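You operate a simulated robot arm through the tools that you are given. There is no shell and no other tool. Be economical: measure what you need, move in short steps, check, and stop when the job is done.

Carry out the task below with a simulated two-armed robot. There is one attempt and no reset: what you move stays moved.

## Task
Record at least five seconds of camera 2 with the monitor on.
Fine: monitor on, then to camera 2, then record in one go on the black box; then stop the recording.

It is judged by the outcome, as a careful person would: the job done as asked, and still so three seconds after it is handed in. It fails if anything else is knocked over, pushed out of place, dropped, spilled or broken.

## Robot
Two 7-joint arms with three-finger grippers on one trunk, on a base that drives. Base frame: it is fixed to the floor where the robot stands at the start and does not move with it; the origin is under the middle of the robot, x ahead of it, y to its left, z up. Readings come in cm, degrees, newtons and seconds.
The left shoulder is at the start at [8.6, 12.6, 111], the right one opposite. With the tool pointing down near the work surface each hand reaches from about 10 to 76 cm from the robot's upright axis, wherever it stands, measured 20 degrees to its own side. Places, roughly: black box [70, 10, 50]; green memory card [-125, -125, 100]; green switch [50, 0, 50]; grey button [80, 10, 90]; grey memory card [-125, -125, 100]; monitor [80, 10, 100]; red memory card [-125, -125, 100]; round red button [60, 0, 50]; square grey button [60, 0, 50]; white button [80, 0, 90]. Payload 2.94 kg a hand.
The tool frame of a hand sits at the grasp point between the pads (the TCP): z along the fingers, y along the line on which they close. The tips reach 3 cm beyond it. The gripper opens to 12.8 cm. The gripper's body begins 9.3 cm behind the TCP.
Orientation is told as [roll, pitch, yaw] about the base's x, y, z axes, in that order, counted from this pose: with the fingers straight down and closing along the base's y, the tool's x points along the base's -x, its y along +y and its z along -z.

## Interface
- The arms move only by the tool servo_tool. It takes "left_moves", "right_moves" or both (then of equal length, played together; a hand with none holds still); each is a list of rows, each an object (a shift or turn left out is 0, a gripper value left out holds the last) with "dr": the turn, a rotation vector about the tool's x, y, z in degrees, a list of three; "translation": the shift along the tool's x, y, z in cm, a list of three; "grip": the closure, from 0 (fully open) to 1 (shut). In form: [{"dr": [ax, ay, az], "translation": [tx, ty, tz], "grip": grip}, ...]. A call has 1 to 10 rows; each row shifts and turns the commanded pose from where the row before left it, along the tool's axes as they then stand. A row lasts 0.2 s, in which the tool goes at most 5 cm and 8.6 degrees; a call with a longer step from one row to the next is refused whole, and so is a gripper value outside its range. Where a pose cannot be reached the arm comes as near as it can. A force on the tool above 90 N (or 10 N above the force at the start of the call, whichever is more), or a blocked arm, ends the call early, and 0.2 s more pass. The fingers move at their own pace and stop on an object; they squeeze with about 22 N. The grip force told is the motor's: it shows also when the fingers shut on nothing. Time passes only in rows, and 0.2 s behind the last, so rows that do not move let the fingers close. It gives the time, the measured TCP pose, the force on the tool (base axes), the opening and the grip force at its end, in the units of the frame above (readings bear some noise), with the torque about the TCP (base axes, N m) and any sound that the robot's microphone picked up.
- Cameras (640 x 400 px; columns grow to the right, rows downward): "scene" is now at [21.3, 1.62, 127.26]; the picture's right is [0.11, -0.99, 0.00], its down [-0.61, -0.07, -0.79] and it looks along [0.78, 0.09, -0.62] (base axes); focal length 236 px, centre (320, 200). "left" rides on the left gripper at [6.9, 1.5, -12] in its tool frame; the picture's right is [-0.21, 0.98, 0.00], its down [-0.82, -0.18, -0.54] and it looks along [-0.53, -0.12, 0.84] (tool axes); focal length 251 px, centre (320, 200). "right" rides on the right gripper at [6.9, -1.5, -12] in its tool frame; the picture's right is [0.21, 0.98, 0.00], its down [-0.82, 0.18, -0.54] and it looks along [-0.53, 0.12, 0.84] (tool axes); focal length 251 px, centre (320, 200). There is no depth. A picture from a camera that has moved, and an enlarged one, comes with that camera's place and axes in the base frame and with its lens. The place of the scene camera against the robot may be out by one fixed shift of up to 1.2 cm in any direction.
- grab_frame(camera): a new picture of that camera. The clock stands still meanwhile.
- slide_trunk(by): slides the trunk up (or, below 0, down) by that many cm; the arms and the scene camera ride with it, the base frame stays. It gives what a move gives, with no picture.
- roll_base(legs): drives the robot by 1 to 6 legs, each [ahead, left, turn to the left] in cm, cm and degrees, along the robot's own axes; the way and the turn of a leg run together, so that a leg with both is an arc; at most 150 cm and 180 degrees a leg. The arms and the cameras ride along, it lands a little off, and it stops where it bumps. It gives what a move gives.
- pan_tilt(pan, tilt): turns the head with the scene camera to pan (to the left, within 80 degrees either way) and tilt (down, from -29 to 69), counted from straight ahead of the robot. It gives what a move gives.
- enlarge(camera, box): a new picture of the part [left, top, right, bottom] of that camera's present view, enlarged. The clock stands still meanwhile.
- finish_job(): hands the job in; it is judged then, once.

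Work in short steps. Places have to be worked out from the pictures, the camera data and where the tool is seen: move nearer, look again, correct. Check each grasp and each placing, and mend what went wrong. You have 120 turns and 100 pictures in all, those below and enlarged ones among them. Open the grippers and draw the arms clear of the work before you hand the job in, unless the task says otherwise; then end with one line.

The tools are called after "Emit:" as name(argument=value, ...) on one line, values as JSON. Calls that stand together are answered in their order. servo_tool: Moves the arms, as the interface text tells. Its arguments: {"type":"object","properties":{"left_moves":{"type":"array"},"right_moves":{"type":"array"}},"required":[]} The other tools are called the same way: slide_trunk (by) slides the trunk up or down; roll_base (legs) drives the base; pan_tilt (pan, tilt) turns the head that bears the scene camera; grab_frame (camera) takes a picture; enlarge (camera, box) takes an enlarged picture of a part of a camera's view; finish_job () hands the job in.

At the start:

```text
time_s: 0.0
left_position: [39.35, 12.91, 111.89]
left_orientation: [0.0, 0.1, 0.1]
left_contact_force: [-0.1, 0.2, -0.3]
left_wrist_torque: [0.0, -0.01, -0.01]
left_width: 12.82
left_finger_force: 0.1
right_position: [57.17, -27.44, 110.68]
right_orientation: [0.1, 0.0, 0.0]
right_contact_force: [-0.3, -0.6, 0.3]
right_wrist_torque: [0.04, -0.02, -0.03]
right_width: 12.8
right_finger_force: 0.0
trunk travel left (down, up): [-32.5, 22.2]
robot x, y, heading: [-0.03, -0.02, 0.0]
head pan, tilt: [6.2, 38.0]
```

scene: 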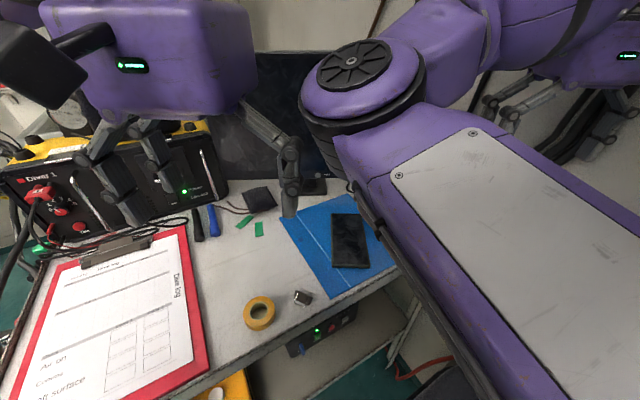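
right: 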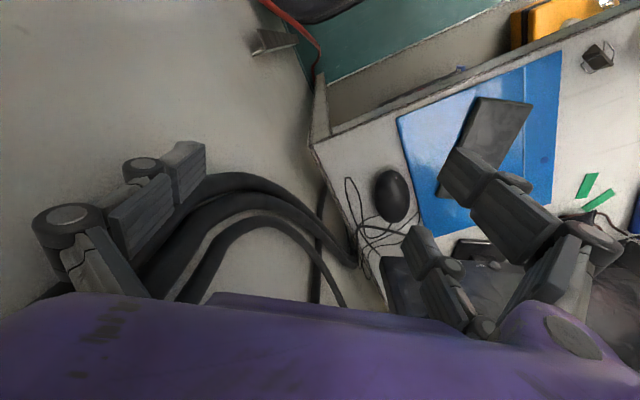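
left: 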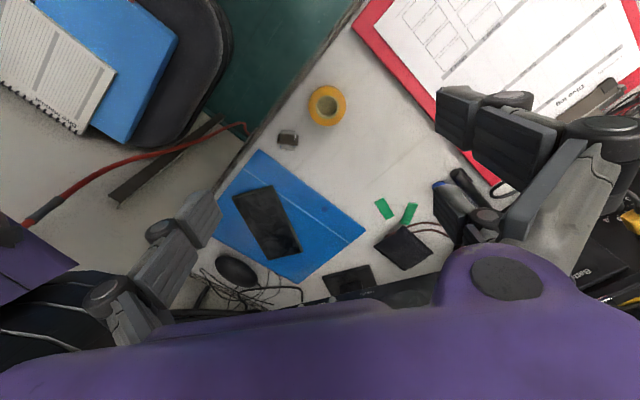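

The right arm blocks the view of the monitor and the black box seems to sit under the table's front edge. I enlarge that part and look down further.

Emit:
enlarge(camera="scene", box=[260, 280, 420, 380])

Emit:
enlarge(camera="scene", box=[200, 40, 400, 220])

```text
4.00 times, centred on (340, 330) of scene
camera zoom: at [21.3, 1.62, 127.26], right [0.11, -0.99, 0.0], down [-0.61, -0.07, -0.79], along [0.78, 0.09, -0.62], focal length 946 px, centre (240, -320)
```

zoom: 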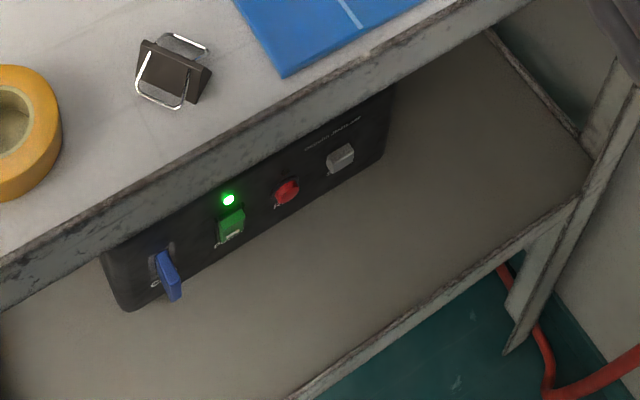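

```text
2.22 times, centred on (300, 130) of scene
camera zoom: at [21.3, 1.62, 127.26], right [0.11, -0.99, 0.0], down [-0.61, -0.07, -0.79], along [0.78, 0.09, -0.62], focal length 525 px, centre (364, 356)
```

zoom: 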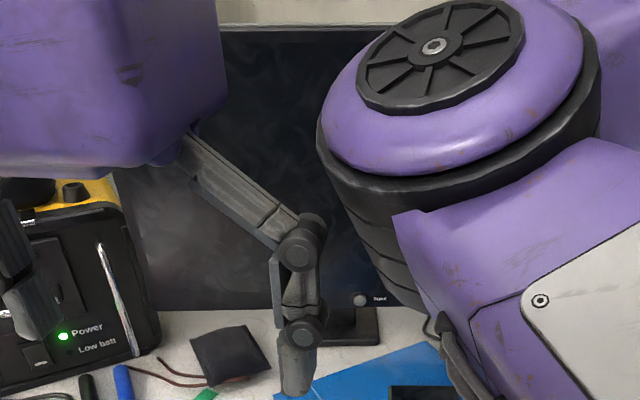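

The recorder with blue card, green switch, red button and silver button stands on a shelf below the table; the monitor has a button marked "Input". I pull both hands back to clear the view.

Emit:
servo_tool(right_moves=[{"translation": [4, -2, 0]}, {"translation": [4, -2, 0]}, {"translation": [4, -2, 0]}, {"translation": [4, -2, 0]}, {"translation": [4, -2, 0]}, {"translation": [4, -2, 0]}], left_moves=[{"translation": [0, 4, 0]}, {"translation": [0, 4, 0]}, {"translation": [0, 4, 0]}, {"translation": [2, 4, 0]}, {"translation": [2, 4, 0]}, {"translation": [2, 3, 0]}])

Emit:
grab_frame(camera="scene")

```text
time_s: 1.6
left_position: [28.61, 41.33, 111.3]
left_orientation: [0.0, 0.8, 9.9]
left_contact_force: [-1.9, 0.2, 0.0]
left_wrist_torque: [-0.09, -0.13, 0.0]
left_width: 12.83
left_finger_force: 0.0
right_position: [44.65, -33.18, 111.03]
right_orientation: [-0.7, 6.4, 18.2]
right_contact_force: [-0.6, 0.5, 0.6]
right_wrist_torque: [-0.1, -0.01, -0.01]
right_width: 12.79
right_finger_force: 0.0
trunk travel left (down, up): [-32.5, 22.2]
robot x, y, heading: [0.17, 0.28, 9.8]
head pan, tilt: [6.2, 38.0]
stopped in row 6 (left hand): the arm was blocked; the commanded pose is now the measured one
```

```text
94 pictures are left
camera scene: at [22.9, 5.56, 126.94], right [0.28, -0.96, 0.0], down [-0.6, -0.17, -0.78], along [0.75, 0.22, -0.63], focal length 236 px, centre (320, 200)
```

scene: 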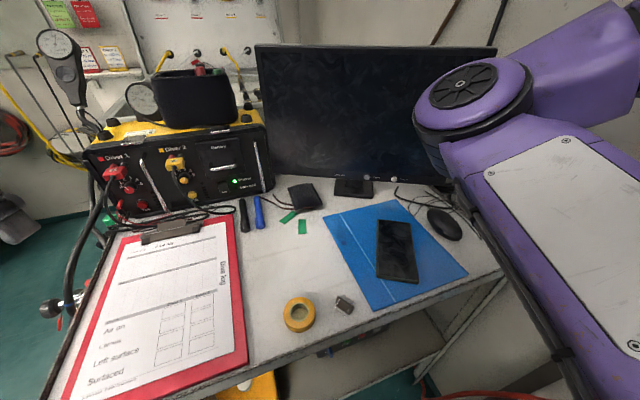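

The base itself turned about 10° and the left arm got blocked, so something touched. I look with both hand cameras before moving on.

Emit:
grab_frame(camera="left")

Emit:
grab_frame(camera="right")

Emit:
pan_tilt(pan=70, tilt=30)

Emit:
grab_frame(camera="scene")

Emit:
pan_tilt(pan=-60, tilt=30)

Emit:
grab_frame(camera="scene")

```text
93 pictures are left
camera left: at [21.72, 41.56, 123.51], right [0.04, 1.0, 0.0], down [0.85, -0.04, 0.53], along [0.53, -0.02, -0.85], focal length 251 px, centre (320, 200)
```

left: 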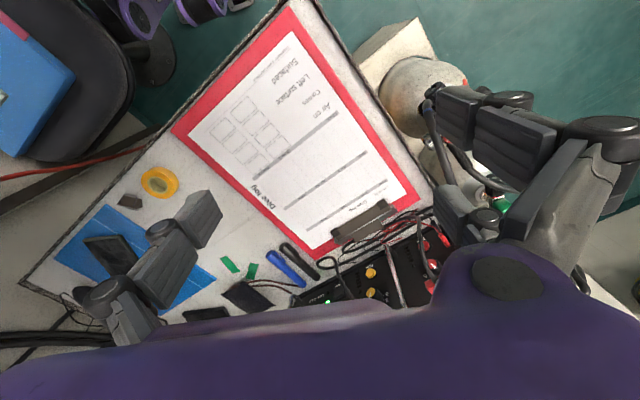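

```text
92 pictures are left
camera right: at [39.78, -36.23, 123.75], right [-0.51, 0.86, 0.01], down [0.77, 0.45, 0.44], along [0.38, 0.24, -0.9], focal length 251 px, centre (320, 200)
```

right: 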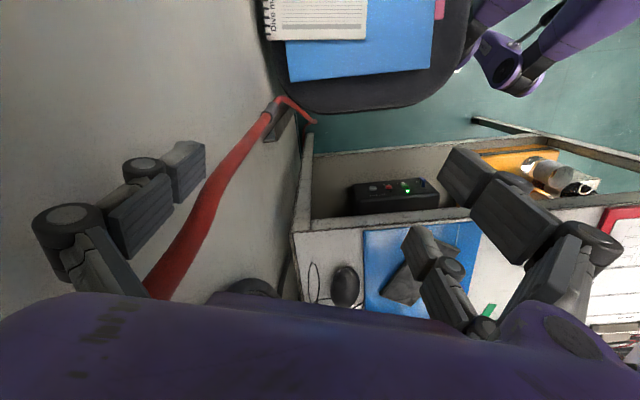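

```text
time_s: 2.9
left_position: [28.98, 41.25, 111.07]
left_orientation: [-0.1, 1.2, 9.6]
left_contact_force: [-0.2, -0.2, -0.3]
left_wrist_torque: [0.04, -0.02, -0.03]
left_width: 12.81
left_finger_force: 0.0
right_position: [44.65, -33.31, 111.06]
right_orientation: [-1.0, 6.6, 17.6]
right_contact_force: [0.1, 1.2, -0.3]
right_wrist_torque: [0.0, 0.0, -0.01]
right_width: 12.81
right_finger_force: 0.0
trunk travel left (down, up): [-32.5, 22.2]
robot x, y, heading: [0.22, -0.11, 9.7]
head pan, tilt: [70.0, 30.0]
```

```text
91 pictures are left
camera scene: at [16.61, 12.18, 128.15], right [0.98, -0.18, -0.02], down [-0.11, -0.5, -0.86], along [0.15, 0.85, -0.51], focal length 236 px, centre (320, 200)
```

scene: 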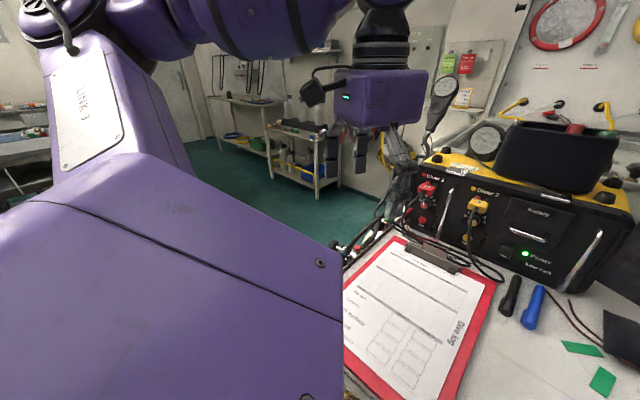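

```text
time_s: 5.0
left_position: [29.08, 41.23, 111.26]
left_orientation: [-0.1, 1.1, 9.5]
left_contact_force: [-0.7, 0.6, 0.7]
left_wrist_torque: [-0.01, 0.01, -0.01]
left_width: 12.84
left_finger_force: 0.0
right_position: [44.58, -33.21, 111.04]
right_orientation: [-0.9, 6.6, 17.6]
right_contact_force: [-0.4, -0.1, 1.0]
right_wrist_torque: [0.03, 0.0, 0.01]
right_width: 12.8
right_finger_force: 0.0
trunk travel left (down, up): [-32.5, 22.2]
robot x, y, heading: [0.22, -0.04, 9.5]
head pan, tilt: [-60.0, 30.0]
```

```text
90 pictures are left
camera scene: at [20.68, -3.65, 128.15], right [-0.77, -0.64, 0.02], down [-0.33, 0.38, -0.86], along [0.54, -0.67, -0.51], focal length 236 px, centre (320, 200)
```

scene: 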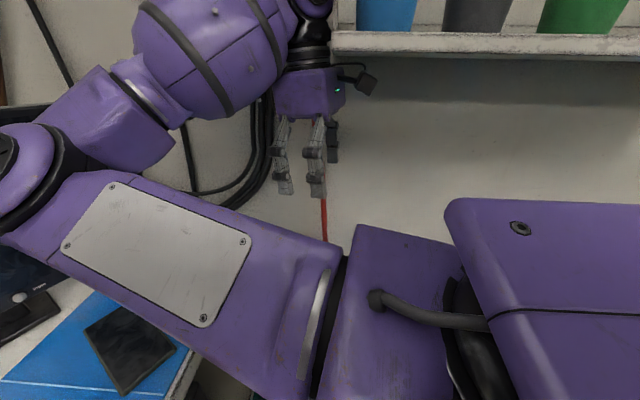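

The right arm's elbow presses on the wall to the right, and there's a stool with papers close by. I look down around the base before driving anywhere.

Emit:
pan_tilt(pan=-40, tilt=69)

Emit:
grab_frame(camera="scene")

Emit:
pan_tilt(pan=20, tilt=69)

Emit:
grab_frame(camera="scene")

```text
time_s: 6.1
left_position: [29.09, 41.4, 111.18]
left_orientation: [-0.1, 1.0, 9.5]
left_contact_force: [0.0, 0.0, -0.1]
left_wrist_torque: [0.0, 0.0, -0.01]
left_width: 12.81
left_finger_force: 0.0
right_position: [44.52, -33.34, 111.15]
right_orientation: [-1.1, 6.6, 17.7]
right_contact_force: [-1.3, -0.7, 0.8]
right_wrist_torque: [0.01, 0.04, -0.02]
right_width: 12.81
right_finger_force: 0.0
trunk travel left (down, up): [-32.5, 22.2]
robot x, y, heading: [0.35, 0.04, 9.7]
head pan, tilt: [-40.0, 68.8]
```

```text
89 pictures are left
camera scene: at [19.64, 0.47, 123.01], right [-0.51, -0.86, 0.01], down [-0.81, 0.47, -0.35], along [0.3, -0.19, -0.94], focal length 236 px, centre (320, 200)
```

scene: 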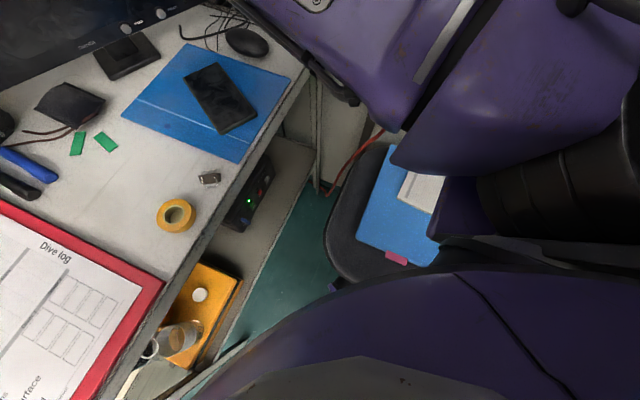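

```text
time_s: 7.4
left_position: [28.97, 41.37, 111.13]
left_orientation: [-0.1, 1.1, 9.6]
left_contact_force: [-0.8, -0.3, -0.6]
left_wrist_torque: [0.04, -0.01, 0.0]
left_width: 12.8
left_finger_force: 0.0
right_position: [44.53, -33.31, 111.2]
right_orientation: [-1.1, 6.7, 17.6]
right_contact_force: [0.3, 0.2, 0.3]
right_wrist_torque: [0.03, -0.02, 0.0]
right_width: 12.81
right_finger_force: 0.1
trunk travel left (down, up): [-32.5, 22.2]
robot x, y, heading: [0.1, 0.18, 9.6]
head pan, tilt: [20.0, 68.8]
```

```text
88 pictures are left
camera scene: at [20.24, 3.15, 122.91], right [-0.03, -1.0, 0.01], down [-0.94, 0.03, -0.33], along [0.33, -0.02, -0.94], focal length 236 px, centre (320, 200)
```

scene: 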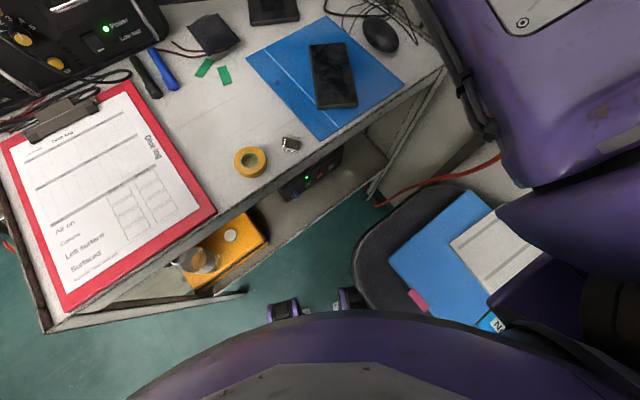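

The table runs at about 37° to my heading, with the box about 10 cm behind its front edge and the stool right of it. Now I look closely at the monitor buttons.

Emit:
pan_tilt(pan=5, tilt=30)

Emit:
enlarge(camera="scene", box=[220, 100, 460, 250])

Emit:
enlarge(camera="scene", box=[320, 170, 440, 245])

```text
time_s: 8.4
left_position: [29.07, 41.29, 111.14]
left_orientation: [-0.2, 1.0, 9.5]
left_contact_force: [-0.9, -0.9, -0.4]
left_wrist_torque: [0.0, 0.0, 0.01]
left_width: 12.81
left_finger_force: 0.1
right_position: [44.49, -33.18, 111.18]
right_orientation: [-1.0, 6.6, 17.6]
right_contact_force: [-0.3, 1.2, 0.8]
right_wrist_torque: [0.0, -0.01, -0.01]
right_width: 12.77
right_finger_force: 0.0
trunk travel left (down, up): [-32.5, 22.2]
robot x, y, heading: [0.26, 0.05, 9.2]
head pan, tilt: [5.0, 30.0]
```

```text
2.67 times, centred on (340, 175) of scene
camera zoom: at [23.63, 5.65, 128.05], right [0.25, -0.97, 0.0], down [-0.5, -0.13, -0.86], along [0.83, 0.21, -0.52], focal length 630 px, centre (267, 267)
```

zoom: 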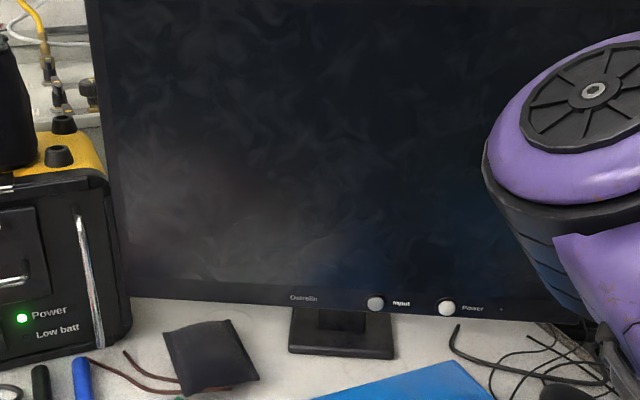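

```text
5.33 times, centred on (380, 208) of scene
camera zoom: at [23.63, 5.65, 128.05], right [0.25, -0.97, 0.0], down [-0.5, -0.13, -0.86], along [0.83, 0.21, -0.52], focal length 1261 px, centre (0, 160)
```

zoom: 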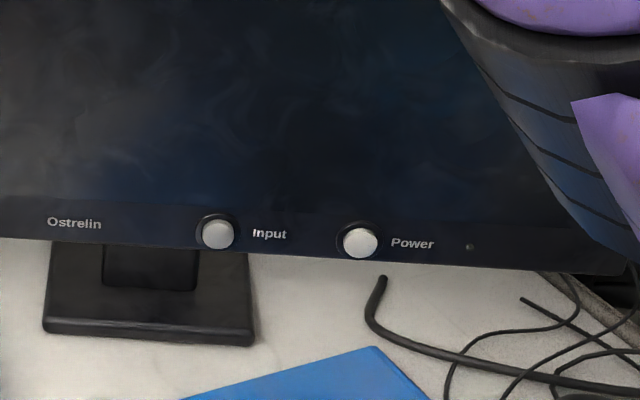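

White is Power and grey is Input. I'll use the left hand: shut the fingers, bring it to the middle, then tilt it forward.

Emit:
servo_tool(left_moves=[{"translation": [-1, -4.1, 0], "grip": 1}, {"translation": [-1, -4.1, 0]}, {"translation": [-1, -4.1, 0]}, {"translation": [-1, -4.1, 0]}, {"translation": [-1, -4.1, 0]}, {"translation": [-1, -4.1, 0]}, {"translation": [-1, -4.1, 0]}, {"translation": [-1, -4.1, 0]}])

Emit:
servo_tool(left_moves=[{"dr": [0, -8.5, 0]}, {"dr": [0, -8.5, 0]}, {"dr": [0, -8.5, 0]}, {"dr": [0, -8.5, 0]}, {"dr": [0, -8.5, 0]}, {"dr": [0, -8.5, 0]}, {"dr": [0, -8.5, 0]}])

Emit:
grab_frame(camera="left")

Emit:
grab_frame(camera="scene")

```text
time_s: 10.2
left_position: [41.54, 12.36, 111.13]
left_orientation: [-0.3, 0.9, 9.9]
left_contact_force: [-0.3, -0.3, 1.1]
left_wrist_torque: [0.04, -0.02, 0.01]
left_width: 0.0
left_finger_force: 3.2
left hand out of reach, approached as far as the arm can: row 8
right_position: [44.67, -33.25, 111.3]
right_orientation: [-1.1, 6.5, 17.6]
right_contact_force: [-0.7, -0.2, -0.7]
right_wrist_torque: [0.0, -0.01, -0.05]
right_width: 12.79
right_finger_force: 0.1
trunk travel left (down, up): [-32.5, 22.2]
robot x, y, heading: [-0.1, -0.08, 9.6]
head pan, tilt: [5.0, 30.0]
```

```text
time_s: 12.1
left_position: [43.19, 12.76, 113.46]
left_orientation: [-2.0, -49.1, 14.1]
left_contact_force: [-0.4, 0.5, -0.6]
left_wrist_torque: [0.04, -0.03, 0.01]
left_width: 0.0
left_finger_force: 2.7
left hand out of reach, approached as far as the arm can: row 6, 7
right_position: [44.42, -33.07, 111.22]
right_orientation: [-0.8, 6.7, 18.9]
right_contact_force: [-0.1, 0.2, 0.9]
right_wrist_torque: [-0.01, -0.03, 0.01]
right_width: 12.81
right_finger_force: 0.1
trunk travel left (down, up): [-32.5, 22.2]
robot x, y, heading: [0.27, -0.19, 10.0]
head pan, tilt: [5.0, 30.0]
stopped in row 7 (left hand): the arm was blocked; the commanded pose is now the measured one
```

```text
85 pictures are left
camera left: at [29.53, 11.28, 115.99], right [-0.08, 0.99, 0.14], down [0.16, -0.13, 0.98], along [0.98, 0.1, -0.15], focal length 251 px, centre (320, 200)
```

left: 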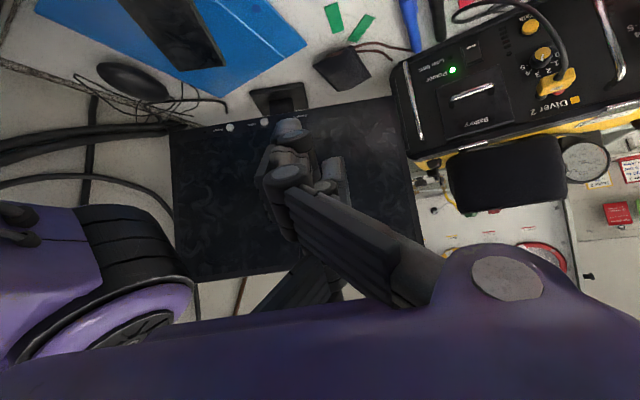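

```text
84 pictures are left
camera scene: at [20.75, 5.34, 124.57], right [0.31, -0.95, 0.0], down [-0.79, -0.26, -0.55], along [0.52, 0.17, -0.83], focal length 236 px, centre (320, 200)
```

scene: 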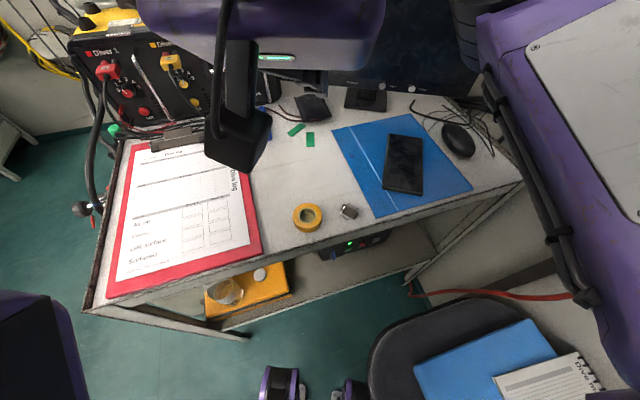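

The wrist has bumped into the head (the scene view tilted). I move the hand forward and down, away from the head.

Emit:
servo_tool(left_moves=[{"translation": [0, 0, 3]}, {"translation": [-1, 0, 3]}, {"translation": [-1, 0, 3]}, {"translation": [-1, 0, 3]}])

Emit:
grab_frame(camera="scene")

Emit:
grab_frame(camera="left")

```text
time_s: 13.1
left_position: [53.93, 14.92, 107.37]
left_orientation: [-0.9, -49.1, 12.3]
left_contact_force: [-0.1, -0.4, -0.9]
left_wrist_torque: [-0.03, -0.03, -0.02]
left_width: 0.01
left_finger_force: 2.7
right_position: [44.41, -33.27, 111.28]
right_orientation: [-1.0, 6.8, 18.3]
right_contact_force: [0.2, 0.0, -0.4]
right_wrist_torque: [-0.01, -0.03, -0.01]
right_width: 12.78
right_finger_force: 0.2
trunk travel left (down, up): [-32.5, 22.2]
robot x, y, heading: [0.35, -0.16, 9.1]
head pan, tilt: [5.0, 30.0]
```

```text
83 pictures are left
camera scene: at [23.09, 5.53, 128.17], right [0.25, -0.97, 0.0], down [-0.5, -0.13, -0.86], along [0.83, 0.22, -0.51], focal length 236 px, centre (320, 200)
```

scene: 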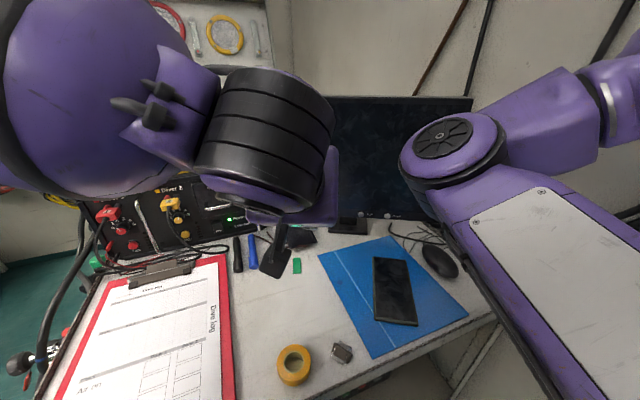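

```text
82 pictures are left
camera left: at [40.32, 13.61, 109.96], right [-0.06, 0.99, 0.15], down [0.16, -0.14, 0.98], along [0.99, 0.08, -0.15], focal length 251 px, centre (320, 200)
```

left: 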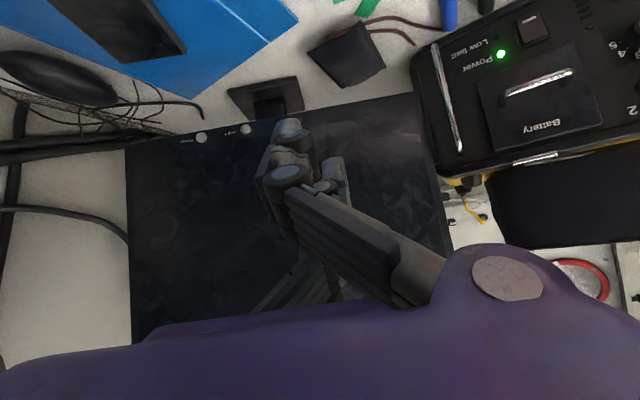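

Triangulating both views: Power ≈ [75.5, 1, 93.3], Input ≈ [74.8, 7.5, 93.1]. I pitch further toward horizontal and approach in front of Power.

Emit:
servo_tool(left_moves=[{"dr": [0, -8, 0]}, {"dr": [0, -8, 0]}, {"dr": [0, -8, 0]}, {"translation": [3, -4, 0]}, {"translation": [3, -4, 0]}, {"translation": [3, -4, 0]}])

Emit:
grab_frame(camera="left")

Emit:
grab_frame(camera="scene")

```text
time_s: 14.4
left_position: [54.34, 16.98, 107.94]
left_orientation: [-2.1, -73.1, 13.9]
left_contact_force: [0.1, 0.3, -1.6]
left_wrist_torque: [-0.03, -0.03, 0.0]
left_width: 0.0
left_finger_force: 2.9
left hand out of reach, approached as far as the arm can: row 1, 2, 3, 4, 5, 6
right_position: [44.48, -32.98, 111.42]
right_orientation: [-1.2, 6.8, 18.5]
right_contact_force: [-0.5, -0.1, 0.4]
right_wrist_torque: [-0.01, 0.0, -0.03]
right_width: 12.77
right_finger_force: 0.0
trunk travel left (down, up): [-32.5, 22.2]
robot x, y, heading: [0.0, 0.26, 9.6]
head pan, tilt: [5.0, 30.0]
```

```text
81 pictures are left
camera left: at [40.92, 15.61, 104.85], right [-0.14, 0.97, 0.19], down [-0.24, -0.22, 0.95], along [0.96, 0.08, 0.26], focal length 251 px, centre (320, 200)
```

left: 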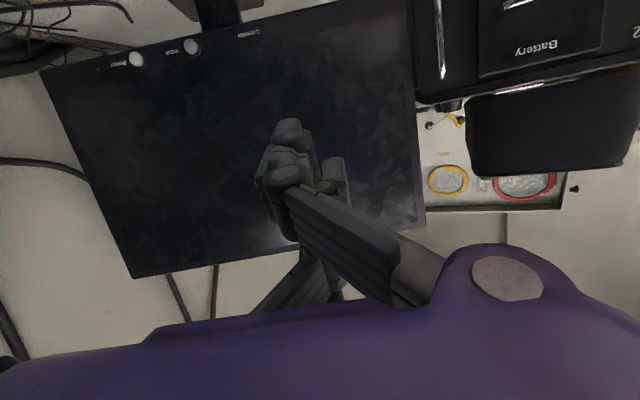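

```text
80 pictures are left
camera scene: at [23.07, 5.53, 128.18], right [0.25, -0.97, 0.0], down [-0.5, -0.13, -0.86], along [0.83, 0.22, -0.51], focal length 236 px, centre (320, 200)
```

scene: 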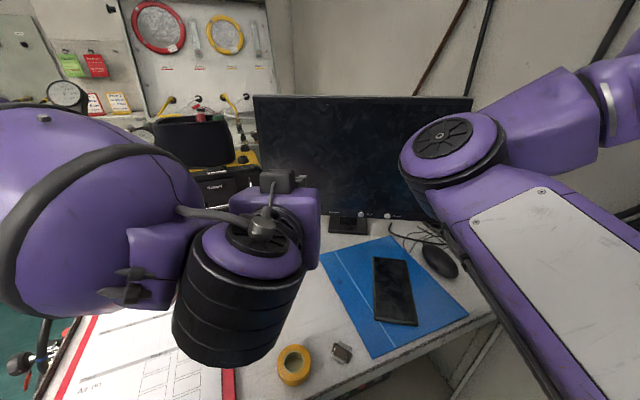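

The arm is at a joint limit when pointing left across the body. I yaw the hand to the right, which should be more natural for the left arm, and see what the pose does.

Emit:
servo_tool(left_moves=[{"dr": [0, 8, 0]}, {"dr": [8, 0, 0]}, {"dr": [8, 0, 0]}, {"dr": [8, 0, 0]}, {}])

```text
time_s: 15.7
left_position: [54.55, 17.27, 108.11]
left_orientation: [-25.5, -65.0, 13.1]
left_contact_force: [-0.8, 0.3, 1.2]
left_wrist_torque: [0.01, 0.0, 0.0]
left_width: 0.01
left_finger_force: 2.9
left hand out of reach, approached as far as the arm can: row 3
right_position: [44.42, -33.21, 111.45]
right_orientation: [-1.1, 6.8, 18.5]
right_contact_force: [0.2, 0.4, -0.2]
right_wrist_torque: [0.0, 0.01, -0.01]
right_width: 12.78
right_finger_force: 0.1
trunk travel left (down, up): [-32.5, 22.2]
robot x, y, heading: [0.03, 0.02, 10.0]
head pan, tilt: [5.0, 30.0]
```

The arm tracks now (tool z ≈ [0.89, -0.24, -0.38]). I go toward a point 4 cm in front of the Power button.

Emit:
servo_tool(left_moves=[{"translation": [1.1, -2.5, 1]}, {"translation": [1.1, -2.5, 1]}, {"translation": [1.1, -2.5, 1]}, {"translation": [1.1, -2.5, 1]}, {"translation": [1.1, 0, 2]}, {"translation": [1.1, 0, 2]}, {"translation": [1.1, 0, 2]}, {}])

Emit:
grab_frame(camera="left")

Emit:
grab_frame(camera="scene")

```text
time_s: 17.4
left_position: [57.26, 8.28, 102.68]
left_orientation: [-25.6, -65.1, 13.1]
left_contact_force: [-0.6, -0.5, 0.0]
left_wrist_torque: [0.0, 0.01, 0.06]
left_width: 0.0
left_finger_force: 3.2
left hand out of reach, approached as far as the arm can: row 4, 5, 6, 7
right_position: [44.38, -33.08, 111.55]
right_orientation: [-1.2, 6.8, 18.5]
right_contact_force: [-0.2, -0.5, -0.1]
right_wrist_torque: [0.02, -0.04, 0.01]
right_width: 12.77
right_finger_force: 0.1
trunk travel left (down, up): [-32.5, 22.2]
robot x, y, heading: [0.12, -0.28, 9.4]
head pan, tilt: [5.0, 30.0]
```

```text
79 pictures are left
camera left: at [43.94, 11.76, 100.64], right [0.26, 0.97, 0.02], down [-0.18, 0.03, 0.98], along [0.95, -0.26, 0.18], focal length 251 px, centre (320, 200)
```

left: 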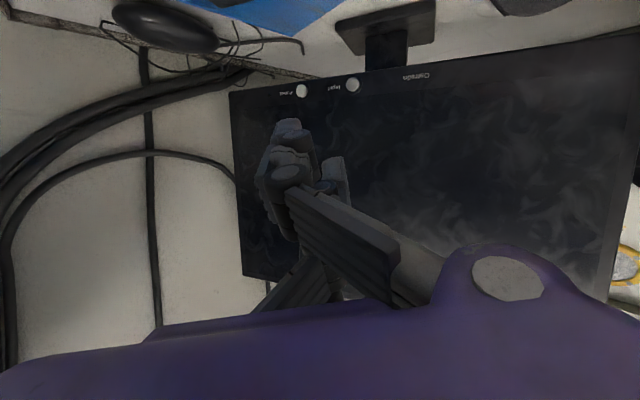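

```text
78 pictures are left
camera scene: at [23.04, 5.55, 128.18], right [0.25, -0.97, 0.0], down [-0.5, -0.13, -0.86], along [0.83, 0.22, -0.51], focal length 236 px, centre (320, 200)
```

scene: 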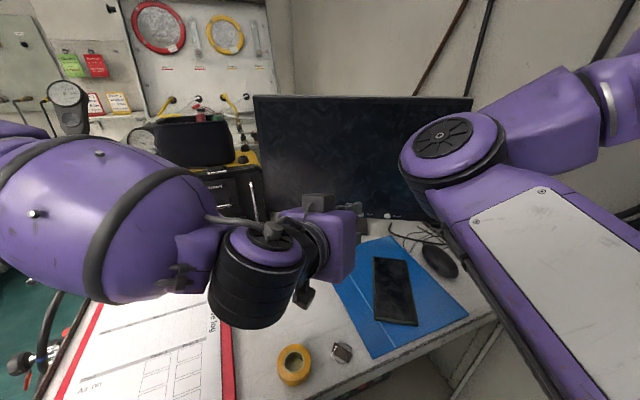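

Still limited near this pose. I try moving straight forward along the fingers, where the arm is less folded.

Emit:
servo_tool(left_moves=[{"translation": [0, 0, 2.5]}, {"translation": [0, 0, 2.5]}, {"translation": [1, -1, 1]}, {"translation": [1, -1, 1]}, {"translation": [1, -1, 1]}, {}])

```text
time_s: 18.9
left_position: [58.03, 8.19, 102.38]
left_orientation: [-25.6, -65.1, 13.1]
left_contact_force: [-0.8, 0.3, 0.8]
left_wrist_torque: [0.02, 0.01, 0.02]
left_width: 0.0
left_finger_force: 2.9
left hand out of reach, approached as far as the arm can: row 1, 2, 3, 4, 5
right_position: [44.42, -33.07, 111.46]
right_orientation: [-1.3, 6.8, 18.6]
right_contact_force: [0.0, -0.2, -0.1]
right_wrist_torque: [0.02, 0.02, 0.04]
right_width: 12.78
right_finger_force: 0.1
trunk travel left (down, up): [-32.5, 22.2]
robot x, y, heading: [0.16, -0.37, 9.5]
head pan, tilt: [5.0, 30.0]
```

I tilt the fingers more downward again (about 45°), where the wrist has room, then try forward and down.

Emit:
servo_tool(left_moves=[{"dr": [0, 8, 0]}, {"dr": [0, 8, 0]}, {"dr": [0, 6, 0]}, {"translation": [-1, -1, 2]}, {"translation": [-1, -1, 2]}, {"translation": [-1, -1, 2]}, {}])

```text
time_s: 20.4
left_position: [59.12, 8.05, 102.17]
left_orientation: [-14.6, -44.3, 0.2]
left_contact_force: [0.0, 0.3, 0.1]
left_wrist_torque: [-0.01, -0.01, 0.01]
left_width: 0.01
left_finger_force: 2.9
left hand out of reach, approached as far as the arm can: row 4, 5, 6
right_position: [44.4, -33.15, 111.44]
right_orientation: [-1.2, 6.7, 18.4]
right_contact_force: [-0.1, -0.6, 0.0]
right_wrist_torque: [-0.01, -0.02, 0.03]
right_width: 12.78
right_finger_force: 0.1
trunk travel left (down, up): [-32.5, 22.2]
robot x, y, heading: [-0.15, 0.1, 9.6]
head pan, tilt: [5.0, 30.0]
```

I test which directions are free: base +x, then −z, then +y in separate rows.

Emit:
servo_tool(left_moves=[{"translation": [-2.1, 0.5, 2.0]}])

Emit:
servo_tool(left_moves=[{"translation": [2.1, 0.5, 2.1]}])

Emit:
servo_tool(left_moves=[{"translation": [0, 2.9, -0.8]}])

```text
time_s: 20.9
left_position: [61.23, 8.94, 102.58]
left_orientation: [-14.7, -44.4, -0.1]
left_contact_force: [1.1, 0.1, -0.4]
left_wrist_torque: [-0.02, -0.01, 0.01]
left_width: 0.0
left_finger_force: 2.6
left hand out of reach, approached as far as the arm can: row 1
right_position: [44.33, -33.11, 111.56]
right_orientation: [-1.2, 6.7, 18.6]
right_contact_force: [0.0, 0.0, -0.3]
right_wrist_torque: [-0.03, -0.02, 0.02]
right_width: 12.79
right_finger_force: 0.1
trunk travel left (down, up): [-32.5, 22.2]
robot x, y, heading: [0.25, 0.17, 9.6]
head pan, tilt: [5.0, 30.0]
```

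```text
time_s: 21.2
left_position: [61.49, 9.43, 99.62]
left_orientation: [-14.8, -44.4, 0.0]
left_contact_force: [0.5, -0.2, -0.2]
left_wrist_torque: [0.0, 0.0, 0.02]
left_width: 0.02
left_finger_force: 3.3
left hand out of reach, approached as far as the arm can: row 1
right_position: [44.3, -33.12, 111.55]
right_orientation: [-1.2, 6.7, 18.5]
right_contact_force: [-0.6, 0.6, 1.1]
right_wrist_torque: [0.0, 0.03, 0.03]
right_width: 12.81
right_finger_force: 0.0
trunk travel left (down, up): [-32.5, 22.2]
robot x, y, heading: [0.35, 0.0, 9.8]
head pan, tilt: [5.0, 30.0]
```

```text
time_s: 21.6
left_position: [61.23, 12.44, 99.7]
left_orientation: [-14.7, -44.4, 0.0]
left_contact_force: [-0.3, 0.2, -0.4]
left_wrist_torque: [-0.01, 0.03, -0.01]
left_width: 0.0
left_finger_force: 2.9
right_position: [44.34, -33.04, 111.48]
right_orientation: [-1.2, 6.7, 18.5]
right_contact_force: [0.2, -0.3, 0.8]
right_wrist_torque: [0.02, 0.01, 0.01]
right_width: 12.77
right_finger_force: 0.1
trunk travel left (down, up): [-32.5, 22.2]
robot x, y, heading: [0.16, -0.29, 9.5]
head pan, tilt: [5.0, 30.0]
```

Only the direction across the body (−y) is blocked: the left arm reaches just to the robot's midline. I'll turn the robot right so the targets lie on its left; first I take the right hand inward off the wall and retract the left.

Emit:
servo_tool(left_moves=[{"translation": [0, 0, -2.5]}, {"translation": [0, 0, -2.5]}, {"translation": [0, 0, -2.5]}, {"translation": [0, 0, -2]}, {}], right_moves=[{"translation": [0, 3, 0]}, {"translation": [0, 3, 0]}, {"translation": [0, 3, 0]}, {"translation": [0, 3, 0]}, {}])

Emit:
grab_frame(camera="scene")

```text
time_s: 22.9
left_position: [53.74, 14.12, 106.9]
left_orientation: [-14.3, -45.1, -0.4]
left_contact_force: [0.9, -0.6, 0.7]
left_wrist_torque: [0.0, -0.03, -0.04]
left_width: 0.0
left_finger_force: 3.0
right_position: [38.92, -22.38, 111.6]
right_orientation: [-1.1, 5.3, 17.5]
right_contact_force: [-0.1, 0.1, 0.5]
right_wrist_torque: [0.04, -0.01, 0.02]
right_width: 12.78
right_finger_force: 0.0
trunk travel left (down, up): [-32.5, 22.2]
robot x, y, heading: [0.25, -0.12, 9.5]
head pan, tilt: [5.0, 30.0]
```

```text
77 pictures are left
camera scene: at [21.45, 4.91, 128.5], right [0.25, -0.97, 0.0], down [-0.48, -0.12, -0.87], along [0.84, 0.22, -0.5], focal length 236 px, centre (320, 200)
```

scene: 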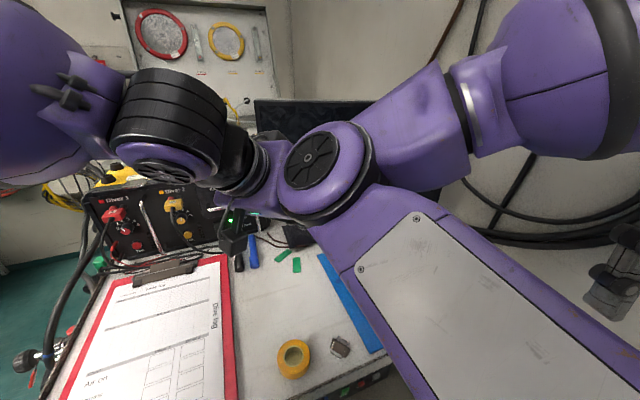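

The right elbow folds inward, so turning right would be cramped. Better plan: turn left to face the table (heading ~37°), so monitor and box lie straight out from the right arm. First I take the left hand out to the left, fingers down.

Emit:
servo_tool(left_moves=[{"translation": [0, 4, -1]}, {"translation": [0, 4, -1]}, {"translation": [0, 4, -1]}, {"translation": [0, 4, -1]}, {"translation": [0, 4, -1], "dr": [0, 7.5, 0]}, {"dr": [0, 7.5, 0], "translation": [1, 2, 0]}, {"dr": [0, 7.5, 0], "translation": [2, 0, 0]}, {"dr": [0, 7.5, 0], "translation": [2, 0, 0]}, {"dr": [0, 7.5, 0], "translation": [2, 0, 0]}, {"dr": [0, 7.5, 0], "translation": [2, 0, 0]}])

Emit:
grab_frame(camera="scene")

```text
time_s: 25.1
left_position: [45.91, 37.86, 103.45]
left_orientation: [-10.2, -0.9, -10.4]
left_contact_force: [0.0, 0.3, -1.0]
left_wrist_torque: [-0.03, 0.0, -0.02]
left_width: 0.03
left_finger_force: 2.8
right_position: [39.02, -22.26, 111.52]
right_orientation: [-1.1, 5.5, 17.6]
right_contact_force: [0.2, 0.1, 0.3]
right_wrist_torque: [0.0, 0.0, -0.01]
right_width: 12.78
right_finger_force: 0.0
trunk travel left (down, up): [-32.5, 22.2]
robot x, y, heading: [0.14, 0.23, 9.4]
head pan, tilt: [5.0, 30.0]
```

```text
76 pictures are left
camera scene: at [21.44, 5.0, 128.5], right [0.25, -0.97, 0.0], down [-0.48, -0.13, -0.87], along [0.84, 0.22, -0.5], focal length 236 px, centre (320, 200)
```

scene: 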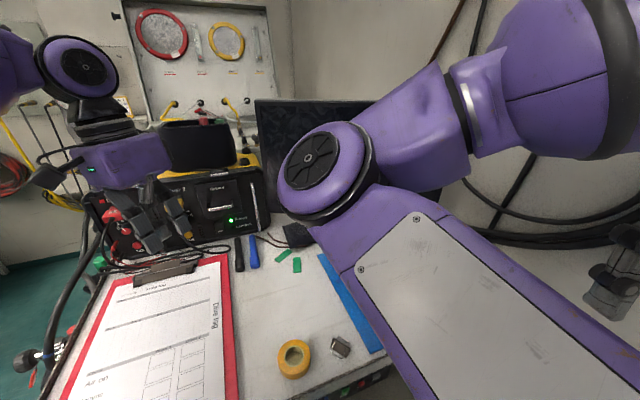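

Now I raise the left hand and pull it back so it clears the dive panel when turning.

Emit:
servo_tool(left_moves=[{"translation": [2, 0, -3]}, {"translation": [2.5, 0, -3]}, {"translation": [3, 0, -2]}, {"translation": [3, 0, 0]}, {"translation": [3, 0, 0]}, {"translation": [3, 0, 0]}, {}])

Emit:
pan_tilt(pan=55, tilt=45)

Emit:
grab_frame(camera="scene")

```text
time_s: 26.6
left_position: [29.84, 42.14, 110.88]
left_orientation: [-10.2, -0.9, -10.4]
left_contact_force: [0.2, 0.0, -0.6]
left_wrist_torque: [0.02, -0.01, -0.01]
left_width: 0.02
left_finger_force: 3.4
right_position: [39.02, -22.32, 111.61]
right_orientation: [-1.0, 5.5, 17.7]
right_contact_force: [0.4, -0.6, -0.1]
right_wrist_torque: [-0.01, 0.03, 0.03]
right_width: 12.79
right_finger_force: 0.2
trunk travel left (down, up): [-32.5, 22.2]
robot x, y, heading: [-0.08, -0.07, 9.4]
head pan, tilt: [5.0, 30.0]
```

```text
time_s: 27.8
left_position: [29.89, 42.07, 110.84]
left_orientation: [-10.1, -1.0, -10.4]
left_contact_force: [0.0, -0.2, -0.4]
left_wrist_torque: [0.01, -0.02, 0.0]
left_width: 0.0
left_finger_force: 3.4
right_position: [38.92, -22.22, 111.72]
right_orientation: [-1.1, 5.5, 17.7]
right_contact_force: [0.5, -0.9, 1.4]
right_wrist_torque: [0.02, 0.01, -0.05]
right_width: 12.76
right_finger_force: 0.0
trunk travel left (down, up): [-32.5, 22.2]
robot x, y, heading: [-0.26, 0.04, 9.4]
head pan, tilt: [55.0, 45.0]
```

```text
75 pictures are left
camera scene: at [18.57, 9.0, 127.2], right [0.73, -0.69, 0.0], down [-0.43, -0.45, -0.78], along [0.54, 0.57, -0.62], focal length 236 px, centre (320, 200)
```

scene: 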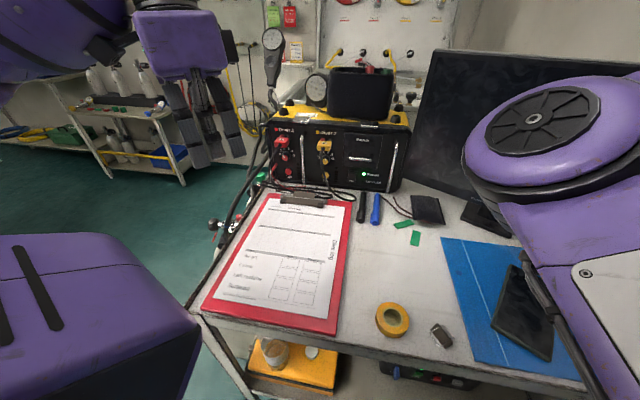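

The floor to the left is free, and facing the panel is facing the table squarely. I turn the base left by 27°.

Emit:
roll_base(legs=[[0, 0, 27]])

Emit:
pan_tilt(pan=-15, tilt=45)

Emit:
grab_frame(camera="scene")

Emit:
grab_frame(camera="right")

```text
time_s: 29.6
left_position: [7.48, 51.04, 110.97]
left_orientation: [-10.1, -1.0, 16.8]
left_contact_force: [0.3, -0.5, 0.0]
left_wrist_torque: [0.01, -0.01, 0.01]
left_width: 0.0
left_finger_force: 2.4
right_position: [44.83, -2.39, 111.64]
right_orientation: [-1.1, 5.5, 44.7]
right_contact_force: [0.5, -0.5, -0.7]
right_wrist_torque: [-0.01, 0.0, 0.03]
right_width: 12.81
right_finger_force: 0.1
trunk travel left (down, up): [-32.5, 22.2]
robot x, y, heading: [0.37, -0.13, 36.6]
head pan, tilt: [55.0, 45.0]
```

```text
time_s: 31.0
left_position: [7.46, 50.95, 110.92]
left_orientation: [-10.1, -1.0, 16.7]
left_contact_force: [0.0, 0.0, -0.3]
left_wrist_torque: [0.03, 0.0, -0.03]
left_width: 0.0
left_finger_force: 2.6
right_position: [44.79, -2.24, 111.62]
right_orientation: [-1.1, 5.6, 44.7]
right_contact_force: [0.1, -0.1, -0.3]
right_wrist_torque: [0.0, -0.02, -0.01]
right_width: 12.77
right_finger_force: 0.0
trunk travel left (down, up): [-32.5, 22.2]
robot x, y, heading: [0.06, -0.03, 36.7]
head pan, tilt: [-15.0, 45.0]
```

```text
74 pictures are left
camera scene: at [17.84, 11.34, 126.24], right [0.37, -0.93, 0.0], down [-0.66, -0.26, -0.71], along [0.66, 0.26, -0.71], focal length 236 px, centre (320, 200)
```

scene: 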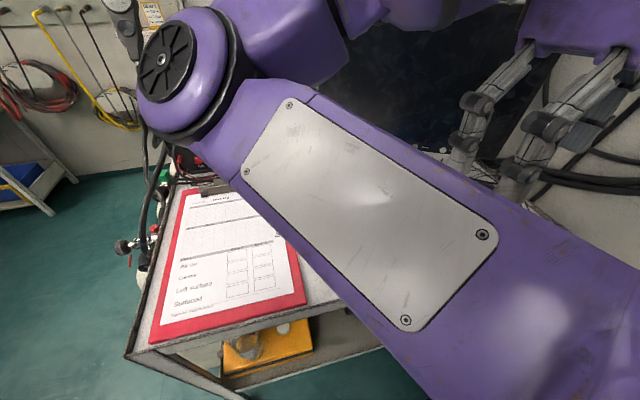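

```text
73 pictures are left
camera right: at [41.57, -7.14, 124.28], right [-0.84, 0.54, 0.0], down [0.48, 0.75, 0.46], along [0.25, 0.38, -0.89], focal length 251 px, centre (320, 200)
```

right: 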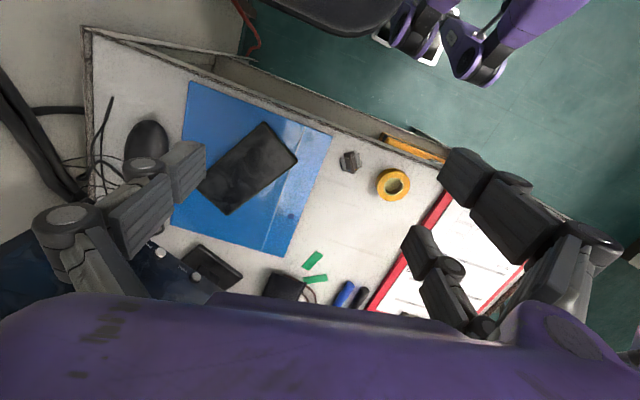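

Now the right hand's turn: I yaw it right by ~38° to align with the monitor's facing, and close its fingers.

Emit:
servo_tool(right_moves=[{"dr": [0, 0, 8], "grip": 1}, {"dr": [0, 0, 8]}, {"dr": [0, 0, 8]}, {"dr": [0, 0, 8]}, {"dr": [0, 0, 6]}, {}])

Emit:
servo_tool(right_moves=[{"dr": [0, -8, 0]}, {"dr": [0, -8, 0]}, {"dr": [0, -8, 0]}, {"dr": [0, -8, 0]}, {"dr": [0, -8, 0]}, {"dr": [0, -8, 0]}, {}])

Emit:
grab_frame(camera="right")

Emit:
grab_frame(camera="scene")

```text
time_s: 32.4
left_position: [7.47, 51.08, 110.78]
left_orientation: [-10.1, -0.9, 16.6]
left_contact_force: [-0.1, -0.1, 0.7]
left_wrist_torque: [-0.01, -0.03, 0.01]
left_width: 0.0
left_finger_force: 2.9
right_position: [44.84, -2.26, 111.63]
right_orientation: [-4.3, 3.6, 6.5]
right_contact_force: [0.1, 0.3, -0.4]
right_wrist_torque: [0.0, 0.01, 0.03]
right_width: 0.0
right_finger_force: 3.3
trunk travel left (down, up): [-32.5, 22.2]
robot x, y, heading: [0.65, -0.11, 36.6]
head pan, tilt: [-15.0, 45.0]
```

```text
time_s: 34.0
left_position: [7.36, 51.03, 110.81]
left_orientation: [-10.0, -1.0, 16.6]
left_contact_force: [-0.4, -1.3, -0.3]
left_wrist_torque: [0.01, 0.0, 0.01]
left_width: 0.0
left_finger_force: 2.6
right_position: [45.57, -0.95, 113.66]
right_orientation: [-5.0, -24.2, 9.0]
right_contact_force: [-0.5, -0.6, 0.7]
right_wrist_torque: [0.0, 0.0, -0.03]
right_width: 0.01
right_finger_force: 2.9
right hand out of reach, approached as far as the arm can: row 3, 4, 5, 6
trunk travel left (down, up): [-32.5, 22.2]
robot x, y, heading: [-0.05, -0.44, 36.4]
head pan, tilt: [-15.0, 45.0]
```

```text
72 pictures are left
camera right: at [34.28, -3.13, 121.86], right [-0.31, 0.94, -0.17], down [0.49, 0.31, 0.81], along [0.81, 0.17, -0.56], focal length 251 px, centre (320, 200)
```

right: 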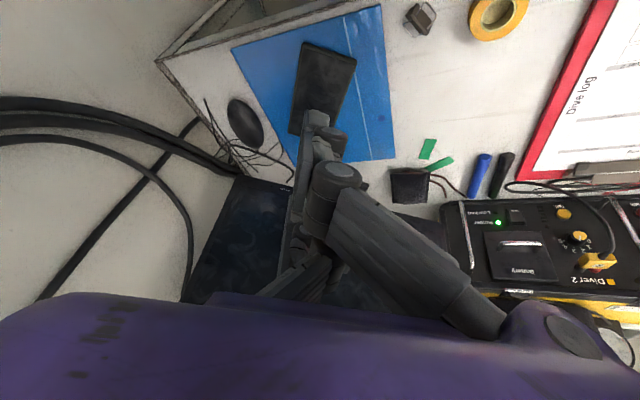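

```text
71 pictures are left
camera scene: at [17.85, 11.33, 126.24], right [0.37, -0.93, 0.0], down [-0.66, -0.26, -0.71], along [0.66, 0.26, -0.71], focal length 236 px, centre (320, 200)
```

scene: 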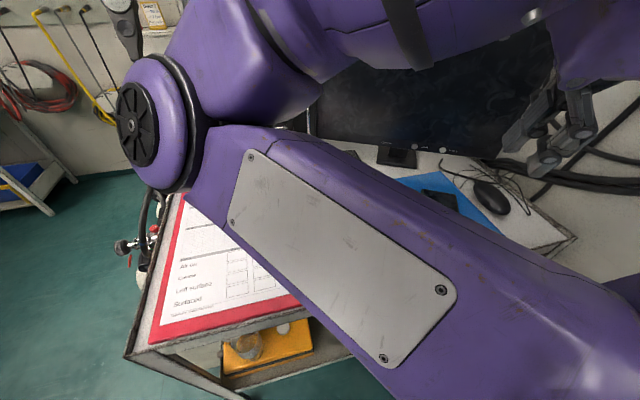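

The buttons are now visible past the arm. I extend the hand forward and tilt gradually, so the arm unfolds.

Emit:
servo_tool(right_moves=[{"translation": [-3, 0, 1.5]}, {"translation": [-3, 0, 1.5]}, {"translation": [-3, 0, 1.5]}, {"translation": [-2, 0, 2], "dr": [0, -7, 0]}, {"translation": [-2, 0, 2], "dr": [0, -7, 0]}, {"translation": [0, 0, 2], "dr": [0, -7, 0]}, {"translation": [0, 0, 2], "dr": [0, -7, 0]}, {}])

Emit:
grab_frame(camera="right")

Emit:
grab_frame(camera="scene")

```text
time_s: 35.8
left_position: [7.37, 50.96, 110.89]
left_orientation: [-10.1, -1.0, 16.7]
left_contact_force: [-0.5, 0.3, 0.4]
left_wrist_torque: [-0.01, 0.02, -0.02]
left_width: 0.0
left_finger_force: 2.6
right_position: [64.43, -0.26, 109.96]
right_orientation: [-7.4, -52.0, 12.9]
right_contact_force: [-0.8, 0.1, -0.2]
right_wrist_torque: [-0.04, -0.01, -0.01]
right_width: 0.0
right_finger_force: 3.7
right hand out of reach, approached as far as the arm can: row 7
trunk travel left (down, up): [-32.5, 22.2]
robot x, y, heading: [-0.01, -0.21, 36.5]
head pan, tilt: [-15.0, 45.0]
```

```text
70 pictures are left
camera right: at [50.86, -3.3, 111.97], right [-0.25, 0.94, -0.25], down [0.04, 0.27, 0.96], along [0.97, 0.23, -0.11], focal length 251 px, centre (320, 200)
```

right: 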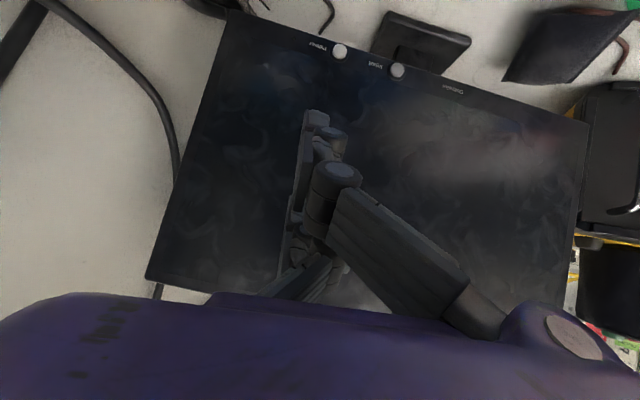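

```text
69 pictures are left
camera scene: at [17.78, 11.37, 126.24], right [0.37, -0.93, 0.0], down [-0.66, -0.26, -0.71], along [0.66, 0.26, -0.71], focal length 236 px, centre (320, 200)
```

scene: 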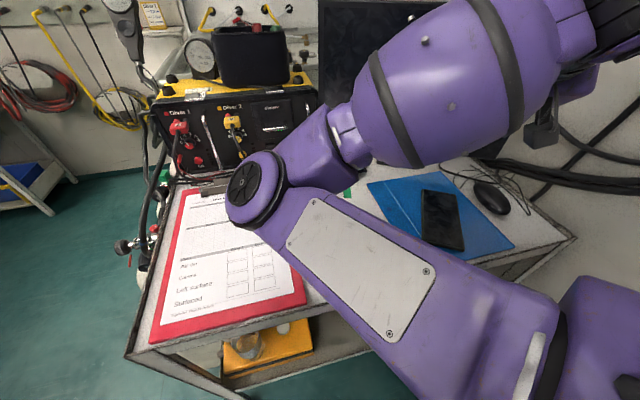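

Right-camera rays agree: Power at ≈[75.5, 0.8, 93.3]. I descend to put the fingertip ~3 cm in front of it.

Emit:
servo_tool(right_moves=[{"translation": [1.9, 0.28, 2.66]}, {"translation": [1.9, 0.28, 2.66]}, {"translation": [1.9, 0.28, 2.66]}, {"translation": [1.9, 0.28, 2.66]}, {"translation": [1.9, 0.28, 2.66]}, {}])

Emit:
grab_frame(camera="right")

Emit:
grab_frame(camera="scene")

```text
time_s: 37.2
left_position: [7.36, 51.11, 110.82]
left_orientation: [-10.1, -1.0, 16.8]
left_contact_force: [-0.6, -0.2, 0.0]
left_wrist_torque: [0.0, 0.01, 0.03]
left_width: 0.0
left_finger_force: 3.4
right_position: [68.96, 0.29, 94.03]
right_orientation: [-7.4, -52.0, 12.7]
right_contact_force: [-0.6, -0.1, 0.3]
right_wrist_torque: [0.0, -0.02, -0.01]
right_width: 0.0
right_finger_force: 2.4
trunk travel left (down, up): [-32.5, 22.2]
robot x, y, heading: [-0.1, -0.06, 36.4]
head pan, tilt: [-15.0, 45.0]
```

```text
68 pictures are left
camera right: at [55.52, -2.68, 96.13], right [-0.25, 0.94, -0.25], down [0.05, 0.27, 0.96], along [0.97, 0.23, -0.11], focal length 251 px, centre (320, 200)
```

right: 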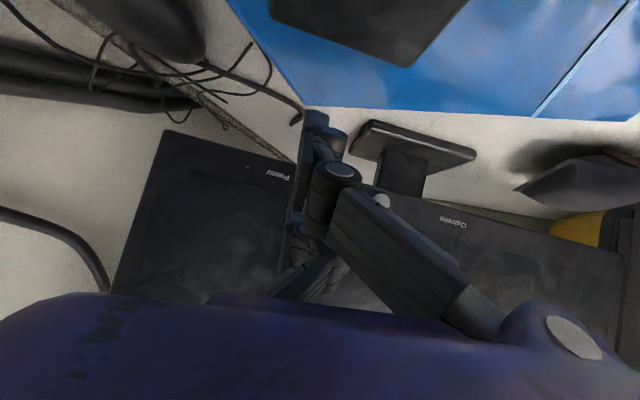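

```text
67 pictures are left
camera scene: at [17.82, 11.34, 126.24], right [0.37, -0.93, 0.0], down [-0.66, -0.26, -0.71], along [0.66, 0.26, -0.71], focal length 236 px, centre (320, 200)
```

scene: 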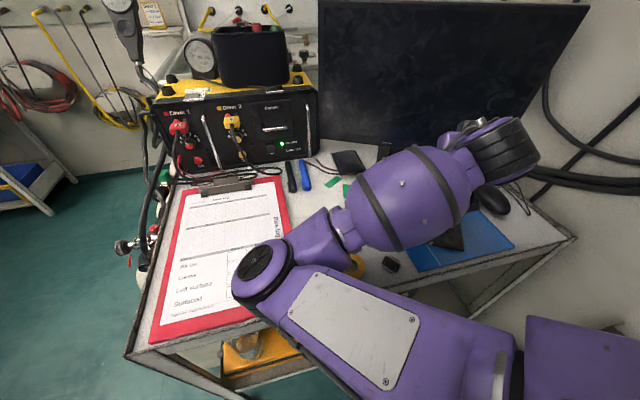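

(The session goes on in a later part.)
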